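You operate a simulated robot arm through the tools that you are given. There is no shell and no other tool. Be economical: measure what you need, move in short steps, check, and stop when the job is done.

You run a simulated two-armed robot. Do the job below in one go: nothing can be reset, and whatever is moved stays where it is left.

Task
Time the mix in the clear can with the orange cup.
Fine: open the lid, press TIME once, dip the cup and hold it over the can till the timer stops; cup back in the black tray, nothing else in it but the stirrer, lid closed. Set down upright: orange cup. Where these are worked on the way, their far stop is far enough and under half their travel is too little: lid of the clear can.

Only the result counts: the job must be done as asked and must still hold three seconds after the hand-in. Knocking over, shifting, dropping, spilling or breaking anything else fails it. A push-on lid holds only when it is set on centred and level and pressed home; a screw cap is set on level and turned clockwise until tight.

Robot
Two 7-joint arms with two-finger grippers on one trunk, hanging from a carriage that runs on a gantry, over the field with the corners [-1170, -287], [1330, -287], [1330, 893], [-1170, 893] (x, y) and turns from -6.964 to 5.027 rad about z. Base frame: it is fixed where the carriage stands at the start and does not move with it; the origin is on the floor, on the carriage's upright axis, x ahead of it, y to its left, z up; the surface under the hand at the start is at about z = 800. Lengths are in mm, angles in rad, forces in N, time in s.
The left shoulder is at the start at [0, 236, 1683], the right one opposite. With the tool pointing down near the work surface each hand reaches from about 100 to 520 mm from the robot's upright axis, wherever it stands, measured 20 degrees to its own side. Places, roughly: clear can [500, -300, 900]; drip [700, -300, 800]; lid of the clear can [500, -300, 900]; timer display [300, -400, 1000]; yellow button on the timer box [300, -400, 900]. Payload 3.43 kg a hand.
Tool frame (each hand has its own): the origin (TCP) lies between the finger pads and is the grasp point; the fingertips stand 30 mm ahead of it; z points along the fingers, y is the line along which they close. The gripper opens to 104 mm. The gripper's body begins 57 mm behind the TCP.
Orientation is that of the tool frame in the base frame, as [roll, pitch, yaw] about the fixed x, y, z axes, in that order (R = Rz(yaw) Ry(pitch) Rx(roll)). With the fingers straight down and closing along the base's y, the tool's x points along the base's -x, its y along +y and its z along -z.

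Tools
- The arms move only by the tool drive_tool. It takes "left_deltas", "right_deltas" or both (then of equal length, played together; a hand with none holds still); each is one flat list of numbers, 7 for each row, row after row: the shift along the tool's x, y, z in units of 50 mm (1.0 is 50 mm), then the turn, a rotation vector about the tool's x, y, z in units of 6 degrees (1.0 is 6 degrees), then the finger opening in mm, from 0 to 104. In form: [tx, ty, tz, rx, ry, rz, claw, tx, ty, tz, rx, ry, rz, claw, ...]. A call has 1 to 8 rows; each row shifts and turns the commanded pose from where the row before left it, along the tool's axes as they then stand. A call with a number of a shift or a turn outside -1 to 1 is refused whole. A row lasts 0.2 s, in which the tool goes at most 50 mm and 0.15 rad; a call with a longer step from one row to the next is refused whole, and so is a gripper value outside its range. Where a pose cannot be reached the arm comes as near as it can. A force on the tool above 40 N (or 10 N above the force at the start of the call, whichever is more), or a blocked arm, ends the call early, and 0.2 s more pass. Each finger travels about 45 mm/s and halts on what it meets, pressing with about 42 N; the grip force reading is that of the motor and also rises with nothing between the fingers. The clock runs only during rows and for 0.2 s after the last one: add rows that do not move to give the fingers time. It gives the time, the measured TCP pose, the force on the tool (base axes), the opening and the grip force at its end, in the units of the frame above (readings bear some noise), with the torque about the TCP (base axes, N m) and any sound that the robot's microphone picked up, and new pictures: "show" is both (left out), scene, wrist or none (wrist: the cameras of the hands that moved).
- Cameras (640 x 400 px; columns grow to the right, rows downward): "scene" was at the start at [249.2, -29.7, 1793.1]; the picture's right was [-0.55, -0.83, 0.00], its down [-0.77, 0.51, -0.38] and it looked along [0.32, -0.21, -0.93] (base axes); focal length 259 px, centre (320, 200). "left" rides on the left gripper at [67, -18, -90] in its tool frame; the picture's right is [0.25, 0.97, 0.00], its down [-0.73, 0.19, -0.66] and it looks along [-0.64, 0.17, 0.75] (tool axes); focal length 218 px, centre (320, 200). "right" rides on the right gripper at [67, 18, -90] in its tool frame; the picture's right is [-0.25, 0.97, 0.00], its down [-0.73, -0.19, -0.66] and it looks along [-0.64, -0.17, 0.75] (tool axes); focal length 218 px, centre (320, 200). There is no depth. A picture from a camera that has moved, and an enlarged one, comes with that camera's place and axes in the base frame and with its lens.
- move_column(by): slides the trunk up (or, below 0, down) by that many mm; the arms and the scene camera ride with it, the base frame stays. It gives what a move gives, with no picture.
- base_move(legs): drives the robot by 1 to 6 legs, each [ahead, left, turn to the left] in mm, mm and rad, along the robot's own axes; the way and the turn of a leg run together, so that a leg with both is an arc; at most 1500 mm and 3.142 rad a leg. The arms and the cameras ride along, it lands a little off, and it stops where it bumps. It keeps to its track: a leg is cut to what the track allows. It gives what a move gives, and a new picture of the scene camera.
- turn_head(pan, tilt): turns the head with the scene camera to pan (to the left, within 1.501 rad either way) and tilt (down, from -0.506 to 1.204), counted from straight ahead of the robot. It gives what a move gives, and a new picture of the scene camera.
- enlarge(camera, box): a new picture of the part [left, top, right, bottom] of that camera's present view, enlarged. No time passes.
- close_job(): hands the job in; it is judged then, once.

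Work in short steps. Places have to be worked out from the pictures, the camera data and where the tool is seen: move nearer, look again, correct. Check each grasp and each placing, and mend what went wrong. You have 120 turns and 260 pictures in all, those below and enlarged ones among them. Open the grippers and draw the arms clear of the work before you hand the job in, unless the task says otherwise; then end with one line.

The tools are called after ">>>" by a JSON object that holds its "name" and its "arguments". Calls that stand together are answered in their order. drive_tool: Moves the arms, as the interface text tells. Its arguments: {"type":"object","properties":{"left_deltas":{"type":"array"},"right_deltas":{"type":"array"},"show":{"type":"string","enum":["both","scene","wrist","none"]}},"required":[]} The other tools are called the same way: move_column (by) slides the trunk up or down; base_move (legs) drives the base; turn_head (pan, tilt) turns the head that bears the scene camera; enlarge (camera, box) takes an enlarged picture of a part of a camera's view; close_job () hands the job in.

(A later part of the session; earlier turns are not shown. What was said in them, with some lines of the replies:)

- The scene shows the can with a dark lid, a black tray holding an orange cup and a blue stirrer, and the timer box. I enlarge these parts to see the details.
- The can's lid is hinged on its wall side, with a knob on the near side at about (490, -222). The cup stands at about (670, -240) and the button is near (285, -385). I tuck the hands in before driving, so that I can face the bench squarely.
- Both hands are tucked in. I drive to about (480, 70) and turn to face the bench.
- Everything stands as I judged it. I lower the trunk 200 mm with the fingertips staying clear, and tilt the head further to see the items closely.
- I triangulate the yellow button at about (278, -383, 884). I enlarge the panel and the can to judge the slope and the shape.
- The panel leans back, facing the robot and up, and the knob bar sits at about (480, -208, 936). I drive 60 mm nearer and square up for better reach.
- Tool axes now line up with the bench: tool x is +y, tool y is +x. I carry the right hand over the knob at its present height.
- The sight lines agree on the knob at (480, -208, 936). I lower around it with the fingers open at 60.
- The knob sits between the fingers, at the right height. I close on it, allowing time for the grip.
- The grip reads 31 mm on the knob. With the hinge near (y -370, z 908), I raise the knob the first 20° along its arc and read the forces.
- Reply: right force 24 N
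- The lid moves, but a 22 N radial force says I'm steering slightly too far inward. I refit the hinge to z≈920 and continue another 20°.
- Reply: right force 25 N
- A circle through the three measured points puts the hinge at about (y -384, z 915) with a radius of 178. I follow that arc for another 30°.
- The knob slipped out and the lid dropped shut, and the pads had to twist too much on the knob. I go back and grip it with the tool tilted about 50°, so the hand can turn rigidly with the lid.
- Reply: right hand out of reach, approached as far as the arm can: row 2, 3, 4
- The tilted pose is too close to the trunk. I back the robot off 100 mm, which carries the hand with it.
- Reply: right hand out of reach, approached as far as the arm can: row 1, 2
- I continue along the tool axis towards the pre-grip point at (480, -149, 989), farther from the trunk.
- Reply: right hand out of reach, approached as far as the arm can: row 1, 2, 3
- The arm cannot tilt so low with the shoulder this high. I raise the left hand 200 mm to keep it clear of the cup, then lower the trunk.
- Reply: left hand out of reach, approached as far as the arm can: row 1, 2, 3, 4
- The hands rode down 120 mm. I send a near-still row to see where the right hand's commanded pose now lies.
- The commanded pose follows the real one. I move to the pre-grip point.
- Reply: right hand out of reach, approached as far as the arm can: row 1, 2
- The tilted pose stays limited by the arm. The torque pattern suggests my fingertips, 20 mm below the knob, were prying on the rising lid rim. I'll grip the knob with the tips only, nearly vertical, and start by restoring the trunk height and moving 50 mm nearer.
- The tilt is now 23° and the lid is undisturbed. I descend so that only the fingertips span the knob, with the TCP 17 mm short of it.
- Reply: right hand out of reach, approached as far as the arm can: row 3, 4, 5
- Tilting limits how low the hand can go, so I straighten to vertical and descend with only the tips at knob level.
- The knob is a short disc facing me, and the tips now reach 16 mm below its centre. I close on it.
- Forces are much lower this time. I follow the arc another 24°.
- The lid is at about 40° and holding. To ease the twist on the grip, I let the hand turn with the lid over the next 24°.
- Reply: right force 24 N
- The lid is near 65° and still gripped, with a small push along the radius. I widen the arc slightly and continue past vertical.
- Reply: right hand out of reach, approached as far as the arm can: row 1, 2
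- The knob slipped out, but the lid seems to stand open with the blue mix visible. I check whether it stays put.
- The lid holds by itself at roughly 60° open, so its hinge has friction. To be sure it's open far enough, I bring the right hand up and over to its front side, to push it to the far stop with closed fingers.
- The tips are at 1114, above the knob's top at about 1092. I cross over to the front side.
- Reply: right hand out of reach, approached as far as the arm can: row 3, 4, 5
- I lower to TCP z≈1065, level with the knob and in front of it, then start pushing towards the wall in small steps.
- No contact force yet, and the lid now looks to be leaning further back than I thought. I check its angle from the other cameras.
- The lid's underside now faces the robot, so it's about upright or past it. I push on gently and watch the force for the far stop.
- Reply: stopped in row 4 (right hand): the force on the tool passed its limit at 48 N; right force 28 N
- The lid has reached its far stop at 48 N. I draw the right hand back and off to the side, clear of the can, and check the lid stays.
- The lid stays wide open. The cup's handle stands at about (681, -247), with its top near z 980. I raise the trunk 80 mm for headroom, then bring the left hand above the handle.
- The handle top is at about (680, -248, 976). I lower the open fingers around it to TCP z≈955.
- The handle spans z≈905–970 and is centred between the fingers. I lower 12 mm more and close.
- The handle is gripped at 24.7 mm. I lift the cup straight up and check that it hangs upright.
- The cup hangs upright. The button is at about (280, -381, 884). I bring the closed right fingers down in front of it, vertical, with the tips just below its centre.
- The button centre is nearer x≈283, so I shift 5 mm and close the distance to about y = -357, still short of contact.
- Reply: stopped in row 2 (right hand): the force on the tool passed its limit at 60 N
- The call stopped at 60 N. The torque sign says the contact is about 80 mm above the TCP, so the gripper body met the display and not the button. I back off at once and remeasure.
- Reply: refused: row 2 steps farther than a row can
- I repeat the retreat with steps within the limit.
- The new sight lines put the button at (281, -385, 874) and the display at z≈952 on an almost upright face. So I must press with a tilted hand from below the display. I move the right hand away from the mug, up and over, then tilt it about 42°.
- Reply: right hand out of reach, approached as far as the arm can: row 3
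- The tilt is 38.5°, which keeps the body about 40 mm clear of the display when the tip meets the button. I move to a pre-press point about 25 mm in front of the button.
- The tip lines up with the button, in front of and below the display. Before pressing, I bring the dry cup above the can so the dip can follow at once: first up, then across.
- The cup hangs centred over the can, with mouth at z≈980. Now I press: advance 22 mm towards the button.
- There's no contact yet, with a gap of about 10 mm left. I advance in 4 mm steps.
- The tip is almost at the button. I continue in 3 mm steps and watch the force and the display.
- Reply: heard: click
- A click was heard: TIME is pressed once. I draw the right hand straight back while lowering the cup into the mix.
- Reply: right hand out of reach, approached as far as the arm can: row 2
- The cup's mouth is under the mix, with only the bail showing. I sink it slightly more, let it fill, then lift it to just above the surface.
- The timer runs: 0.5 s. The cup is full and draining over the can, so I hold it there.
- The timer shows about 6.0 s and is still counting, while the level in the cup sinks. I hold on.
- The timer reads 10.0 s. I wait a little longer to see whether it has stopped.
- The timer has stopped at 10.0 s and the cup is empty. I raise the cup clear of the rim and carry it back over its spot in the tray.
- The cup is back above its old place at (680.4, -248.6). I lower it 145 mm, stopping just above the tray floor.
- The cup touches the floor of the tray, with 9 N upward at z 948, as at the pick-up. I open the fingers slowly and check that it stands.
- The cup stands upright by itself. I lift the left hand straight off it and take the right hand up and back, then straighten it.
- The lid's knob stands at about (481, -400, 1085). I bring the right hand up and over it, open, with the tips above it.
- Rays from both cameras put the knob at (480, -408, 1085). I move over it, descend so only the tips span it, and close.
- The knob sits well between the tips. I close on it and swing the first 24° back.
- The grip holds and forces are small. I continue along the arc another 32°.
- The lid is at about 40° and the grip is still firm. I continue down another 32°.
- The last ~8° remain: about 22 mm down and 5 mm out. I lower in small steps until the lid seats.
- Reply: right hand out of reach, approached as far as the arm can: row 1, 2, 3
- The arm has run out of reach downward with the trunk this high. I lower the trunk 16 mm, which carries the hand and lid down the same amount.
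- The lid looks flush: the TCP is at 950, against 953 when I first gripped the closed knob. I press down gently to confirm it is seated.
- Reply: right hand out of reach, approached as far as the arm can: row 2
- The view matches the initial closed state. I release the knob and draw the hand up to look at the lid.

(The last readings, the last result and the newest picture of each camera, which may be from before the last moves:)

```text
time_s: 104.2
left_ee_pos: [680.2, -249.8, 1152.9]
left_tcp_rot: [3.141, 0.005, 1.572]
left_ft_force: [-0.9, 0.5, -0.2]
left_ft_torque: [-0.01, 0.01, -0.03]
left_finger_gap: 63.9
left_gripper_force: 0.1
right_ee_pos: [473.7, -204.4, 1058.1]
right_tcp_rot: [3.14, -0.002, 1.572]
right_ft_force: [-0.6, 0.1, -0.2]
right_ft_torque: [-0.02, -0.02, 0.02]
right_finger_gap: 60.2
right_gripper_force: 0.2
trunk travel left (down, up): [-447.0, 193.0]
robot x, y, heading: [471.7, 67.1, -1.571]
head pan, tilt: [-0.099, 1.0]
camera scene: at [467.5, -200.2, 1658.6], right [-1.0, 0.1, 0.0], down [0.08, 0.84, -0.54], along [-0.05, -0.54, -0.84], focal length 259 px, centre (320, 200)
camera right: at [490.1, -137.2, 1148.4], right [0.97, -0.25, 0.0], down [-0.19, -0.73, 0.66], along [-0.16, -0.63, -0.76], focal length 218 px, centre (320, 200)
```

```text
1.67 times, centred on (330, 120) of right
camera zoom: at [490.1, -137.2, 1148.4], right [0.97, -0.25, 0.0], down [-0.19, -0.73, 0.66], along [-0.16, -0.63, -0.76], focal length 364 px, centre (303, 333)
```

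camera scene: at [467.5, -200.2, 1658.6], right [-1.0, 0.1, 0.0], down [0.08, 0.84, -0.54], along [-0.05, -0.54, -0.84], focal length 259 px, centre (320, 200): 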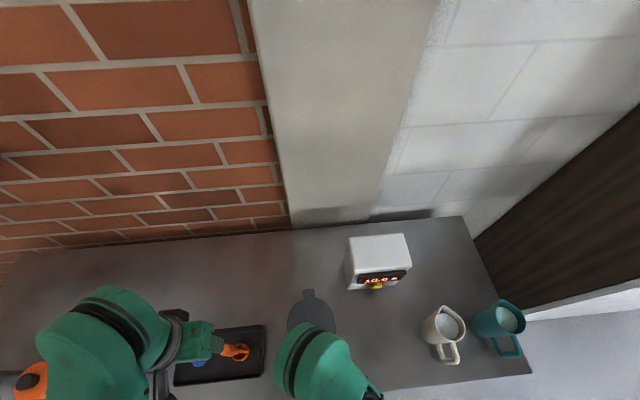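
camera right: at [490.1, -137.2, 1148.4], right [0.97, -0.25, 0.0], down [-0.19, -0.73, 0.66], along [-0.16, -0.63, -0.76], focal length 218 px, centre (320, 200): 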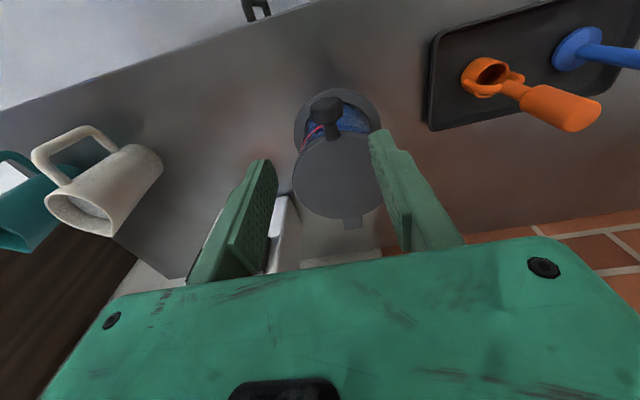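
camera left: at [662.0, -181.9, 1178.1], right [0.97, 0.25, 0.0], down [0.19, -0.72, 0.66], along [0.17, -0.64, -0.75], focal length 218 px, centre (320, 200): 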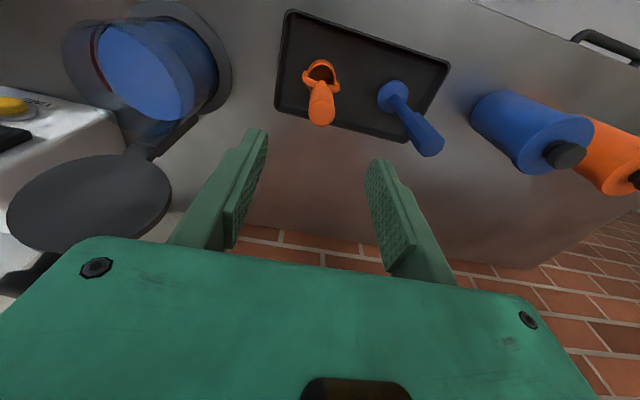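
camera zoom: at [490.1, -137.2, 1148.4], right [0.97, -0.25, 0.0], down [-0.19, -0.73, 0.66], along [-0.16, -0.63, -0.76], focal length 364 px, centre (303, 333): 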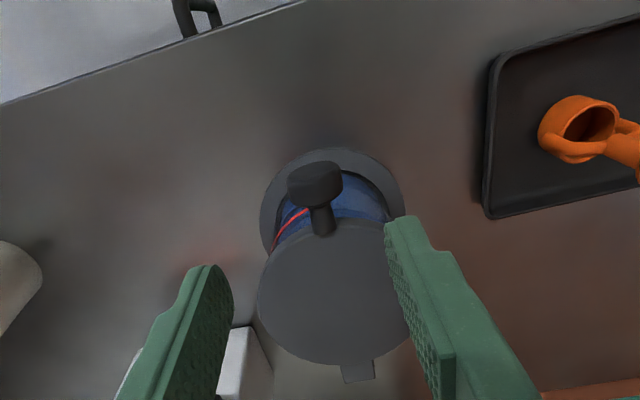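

The lid looks shut. To be sure it's home, I press on its front edge with closed fingertips, lowering the trunk 40 mm first for reach.

>>> {"name": "move_column", "arguments": {"by": -40}}

>>> {"name": "drive_tool", "arguments": {"right_deltas": [-0.5, 0.12, 0, 0, 0, 0, 20, -0.46, 0, 0, 0, 0, 0, 0, 0, 0, 0.5, 0, 0, 0, 0, 0, 0, 0.4, 0, 0, 0, 0, 0, 0, 0.2, 0, 0, 0, 0, 0, 0, 0.1, 0, 0, 0, 0, 0, 0, 0.1, 0, 0, 0, 0, 0, 0, 0.1, 0, 0, 0, 0], "show": "wrist"}}

```text
time_s: 105.0
left_ee_pos: [679.7, -250.1, 1112.6]
left_tcp_rot: [-3.141, 0.006, 1.574]
left_ft_force: [0.4, -0.2, -0.1]
left_ft_torque: [0.01, 0.01, 0.01]
left_finger_gap: 63.8
left_gripper_force: 0.1
right_ee_pos: [474.3, -204.6, 1018.5]
right_tcp_rot: [3.139, 0.0, 1.575]
right_ft_force: [-0.2, -0.4, 0.5]
right_ft_torque: [-0.02, -0.02, 0.02]
right_finger_gap: 60.2
right_gripper_force: 0.1
trunk travel left (down, up): [-407.0, 233.0]
robot x, y, heading: [471.1, 64.0, -1.567]
head pan, tilt: [-0.099, 1.0]
```

```text
time_s: 106.7
left_ee_pos: [680.5, -249.8, 1113.1]
left_tcp_rot: [3.141, 0.007, 1.572]
left_ft_force: [0.6, -1.3, 0.5]
left_ft_torque: [0.02, 0.03, 0.01]
left_finger_gap: 63.9
left_gripper_force: 0.0
right_ee_pos: [483.5, -255.2, 959.7]
right_tcp_rot: [3.127, 0.01, 1.57]
right_ft_force: [-3.7, 3.8, 11.8]
right_ft_torque: [0.19, 0.14, 0.04]
right_finger_gap: 0.0
right_gripper_force: 34.9
trunk travel left (down, up): [-407.0, 233.0]
robot x, y, heading: [472.5, 67.3, -1.567]
head pan, tilt: [-0.099, 1.0]
stopped in row 7 (right hand): the force on the tool passed its limit at 46 N (the readings are from after the stop); the commanded pose is now the measured one
camera right: at [497.4, -186.4, 1050.2], right [0.97, -0.25, 0.02], down [-0.2, -0.72, 0.66], along [-0.16, -0.64, -0.75], focal length 218 px, centre (320, 200)
```

right: 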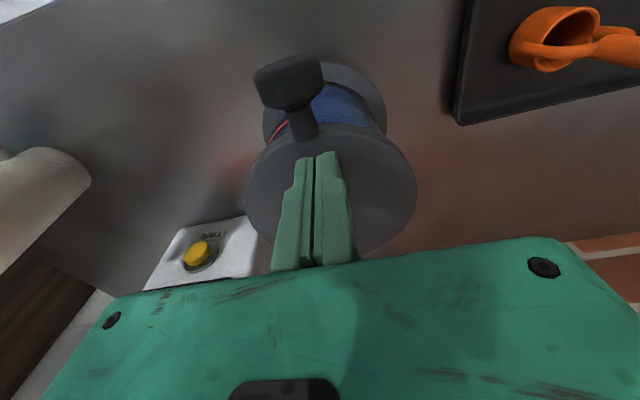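

The lid resisted 46 N at a tip height of 930, so it is fully down. I draw both hands up and back, clear of the work.

>>> {"name": "drive_tool", "arguments": {"right_deltas": [0, 0, -0.7, 0, 0, 0, 0, 0, 0, -0.9, 0, 0, 0, 0, 0.6, -0.5, -0.4, 0, 0, 0, 0, 0.6, -0.7, 0, 0, 0, 0, 0, 0, -0.9, 0, 0, 0, 0, 0, 0, 0, 0, 0, 0, 0, 0], "left_deltas": [0, 0, 0, 0, 0, 0, 64, 0, 0, 0, 0, 0, 0, 64, 0.7, 0.2, 0, 0, 0, 0, 80, 0.7, 0.2, 0, 0, 0, 0, 100, 0, 0, 0, 0, 0, 0, 100, 0, 0, 0, 0, 0, 0, 100], "show": "both"}}

>>> {"name": "base_move", "arguments": {"legs": [[-150, 0, 0]]}}

>>> {"name": "enlarge", "arguments": {"camera": "scene", "box": [120, 200, 440, 400]}}

```text
time_s: 108.0
left_ee_pos: [699.2, -181.7, 1103.2]
left_tcp_rot: [-3.141, 0.013, 1.573]
left_ft_force: [0.2, 1.0, 0.1]
left_ft_torque: [-0.03, -0.04, -0.03]
left_finger_gap: 100.0
left_gripper_force: 0.1
left hand out of reach, approached as far as the arm can: row 4
right_ee_pos: [377.0, -189.8, 1057.7]
right_tcp_rot: [3.13, 0.008, 1.573]
right_ft_force: [-0.4, -0.2, 0.2]
right_ft_torque: [0.01, -0.02, 0.0]
right_finger_gap: 0.0
right_gripper_force: 34.7
trunk travel left (down, up): [-407.0, 233.0]
robot x, y, heading: [474.5, 68.2, -1.568]
head pan, tilt: [-0.099, 1.0]
camera scene: at [467.3, -200.1, 1618.7], right [-1.0, 0.1, 0.0], down [0.08, 0.84, -0.54], along [-0.05, -0.54, -0.84], focal length 259 px, centre (320, 200)
camera right: at [392.3, -121.5, 1147.0], right [0.97, -0.25, 0.01], down [-0.2, -0.72, 0.66], along [-0.16, -0.64, -0.75], focal length 218 px, centre (320, 200)
camera left: at [680.9, -112.5, 1192.5], right [0.97, 0.25, 0.0], down [0.19, -0.72, 0.67], along [0.17, -0.64, -0.75], focal length 218 px, centre (320, 200)
```

scene: 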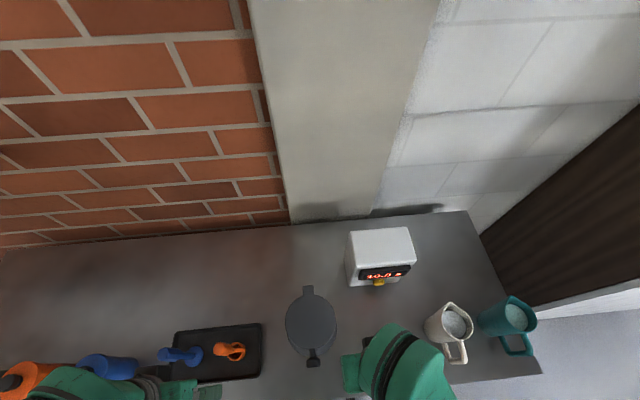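
right: 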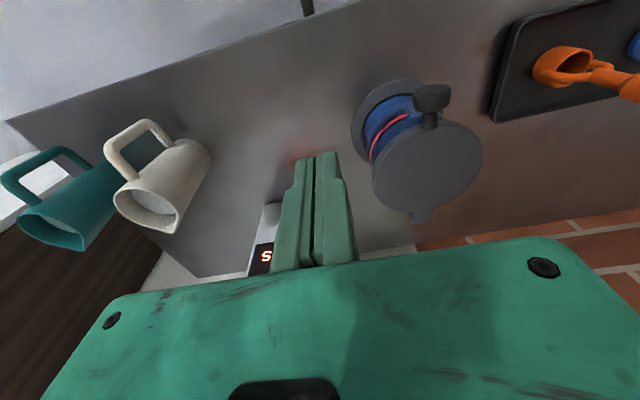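
left: 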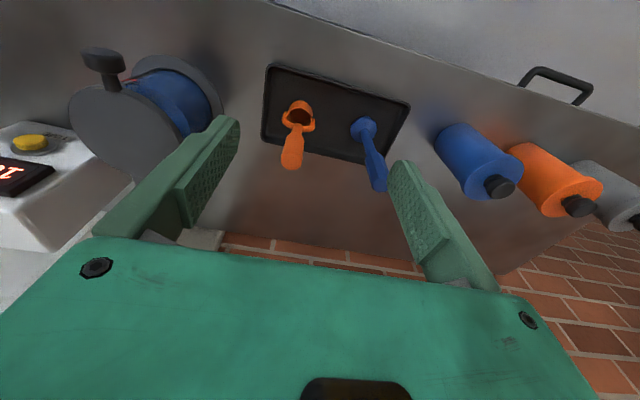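

```text
time_s: 109.4
left_ee_pos: [700.5, -28.7, 1103.8]
left_tcp_rot: [-3.141, 0.011, 1.575]
left_ft_force: [-0.5, -1.0, 0.2]
left_ft_torque: [0.02, 0.0, -0.02]
left_finger_gap: 100.1
left_gripper_force: 0.0
right_ee_pos: [378.3, -38.6, 1057.7]
right_tcp_rot: [3.128, 0.006, 1.575]
right_ft_force: [0.0, 0.7, -1.1]
right_ft_torque: [0.02, 0.01, -0.01]
right_finger_gap: 0.0
right_gripper_force: 34.2
trunk travel left (down, up): [-407.0, 233.0]
robot x, y, heading: [470.5, 218.2, -1.569]
head pan, tilt: [-0.099, 1.0]
camera scene: at [467.7, -49.4, 1618.5], right [-1.0, 0.09, 0.0], down [0.08, 0.84, -0.54], along [-0.05, -0.54, -0.84], focal length 259 px, centre (320, 200)
```

scene: 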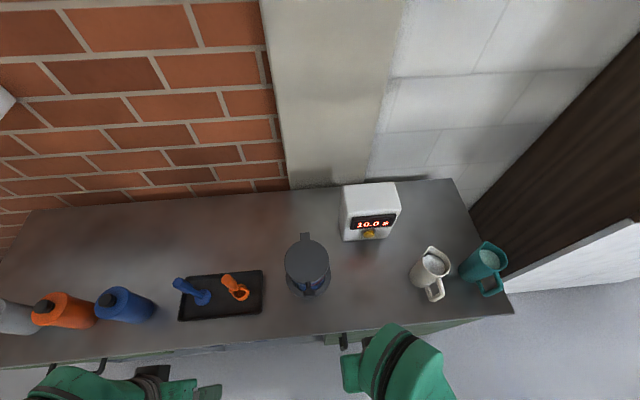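

```text
2.00 times, centred on (280, 300) of scene
camera zoom: at [467.7, -49.4, 1618.5], right [-1.0, 0.09, 0.0], down [0.08, 0.84, -0.54], along [-0.05, -0.54, -0.84], focal length 518 px, centre (400, 0)
```

zoom: 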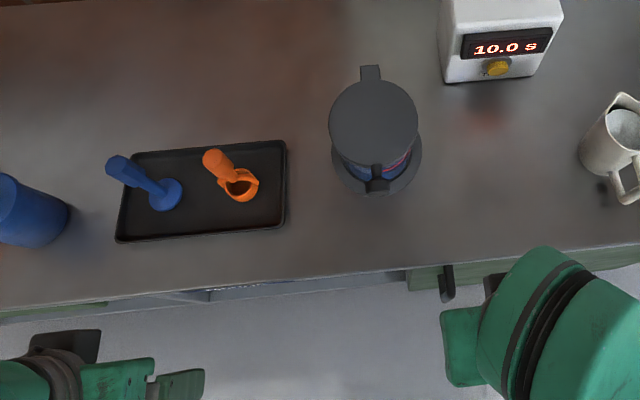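

The lid is closed, the timer shows 10.0 s, and the cup and stirrer stand in the tray with nothing out of place. I open the right gripper and hand in.

>>> {"name": "drive_tool", "arguments": {"right_deltas": [0, 0, 0, 0, 0, 0, 60, 0, 0, 0, 0, 0, 0, 100, 0, 0, 0, 0, 0, 0, 100, 0, 0, 0, 0, 0, 0, 100, 0, 0, 0, 0, 0, 0, 100, 0, 0, 0, 0, 0, 0, 100], "show": "none"}}

>>> {"name": "close_job", "arguments": {}}

```text
time_s: 110.8
left_ee_pos: [697.3, -29.5, 1104.3]
left_tcp_rot: [3.141, 0.012, 1.576]
left_ft_force: [-0.2, -1.0, 0.3]
left_ft_torque: [0.02, 0.0, -0.01]
left_finger_gap: 99.9
left_gripper_force: 0.1
right_ee_pos: [379.2, -39.8, 1058.0]
right_tcp_rot: [3.129, 0.01, 1.577]
right_ft_force: [-0.4, 0.1, -0.3]
right_ft_torque: [0.02, 0.02, -0.02]
right_finger_gap: 100.4
right_gripper_force: 0.1
trunk travel left (down, up): [-407.0, 233.0]
robot x, y, heading: [471.9, 222.1, -1.567]
head pan, tilt: [-0.099, 1.0]
```

```text
The job is handed in.
```

The mix was timed at 10.0 s; the orange cup is back upright in the black tray beside the stirrer, the lid is closed, and the job is handed in.
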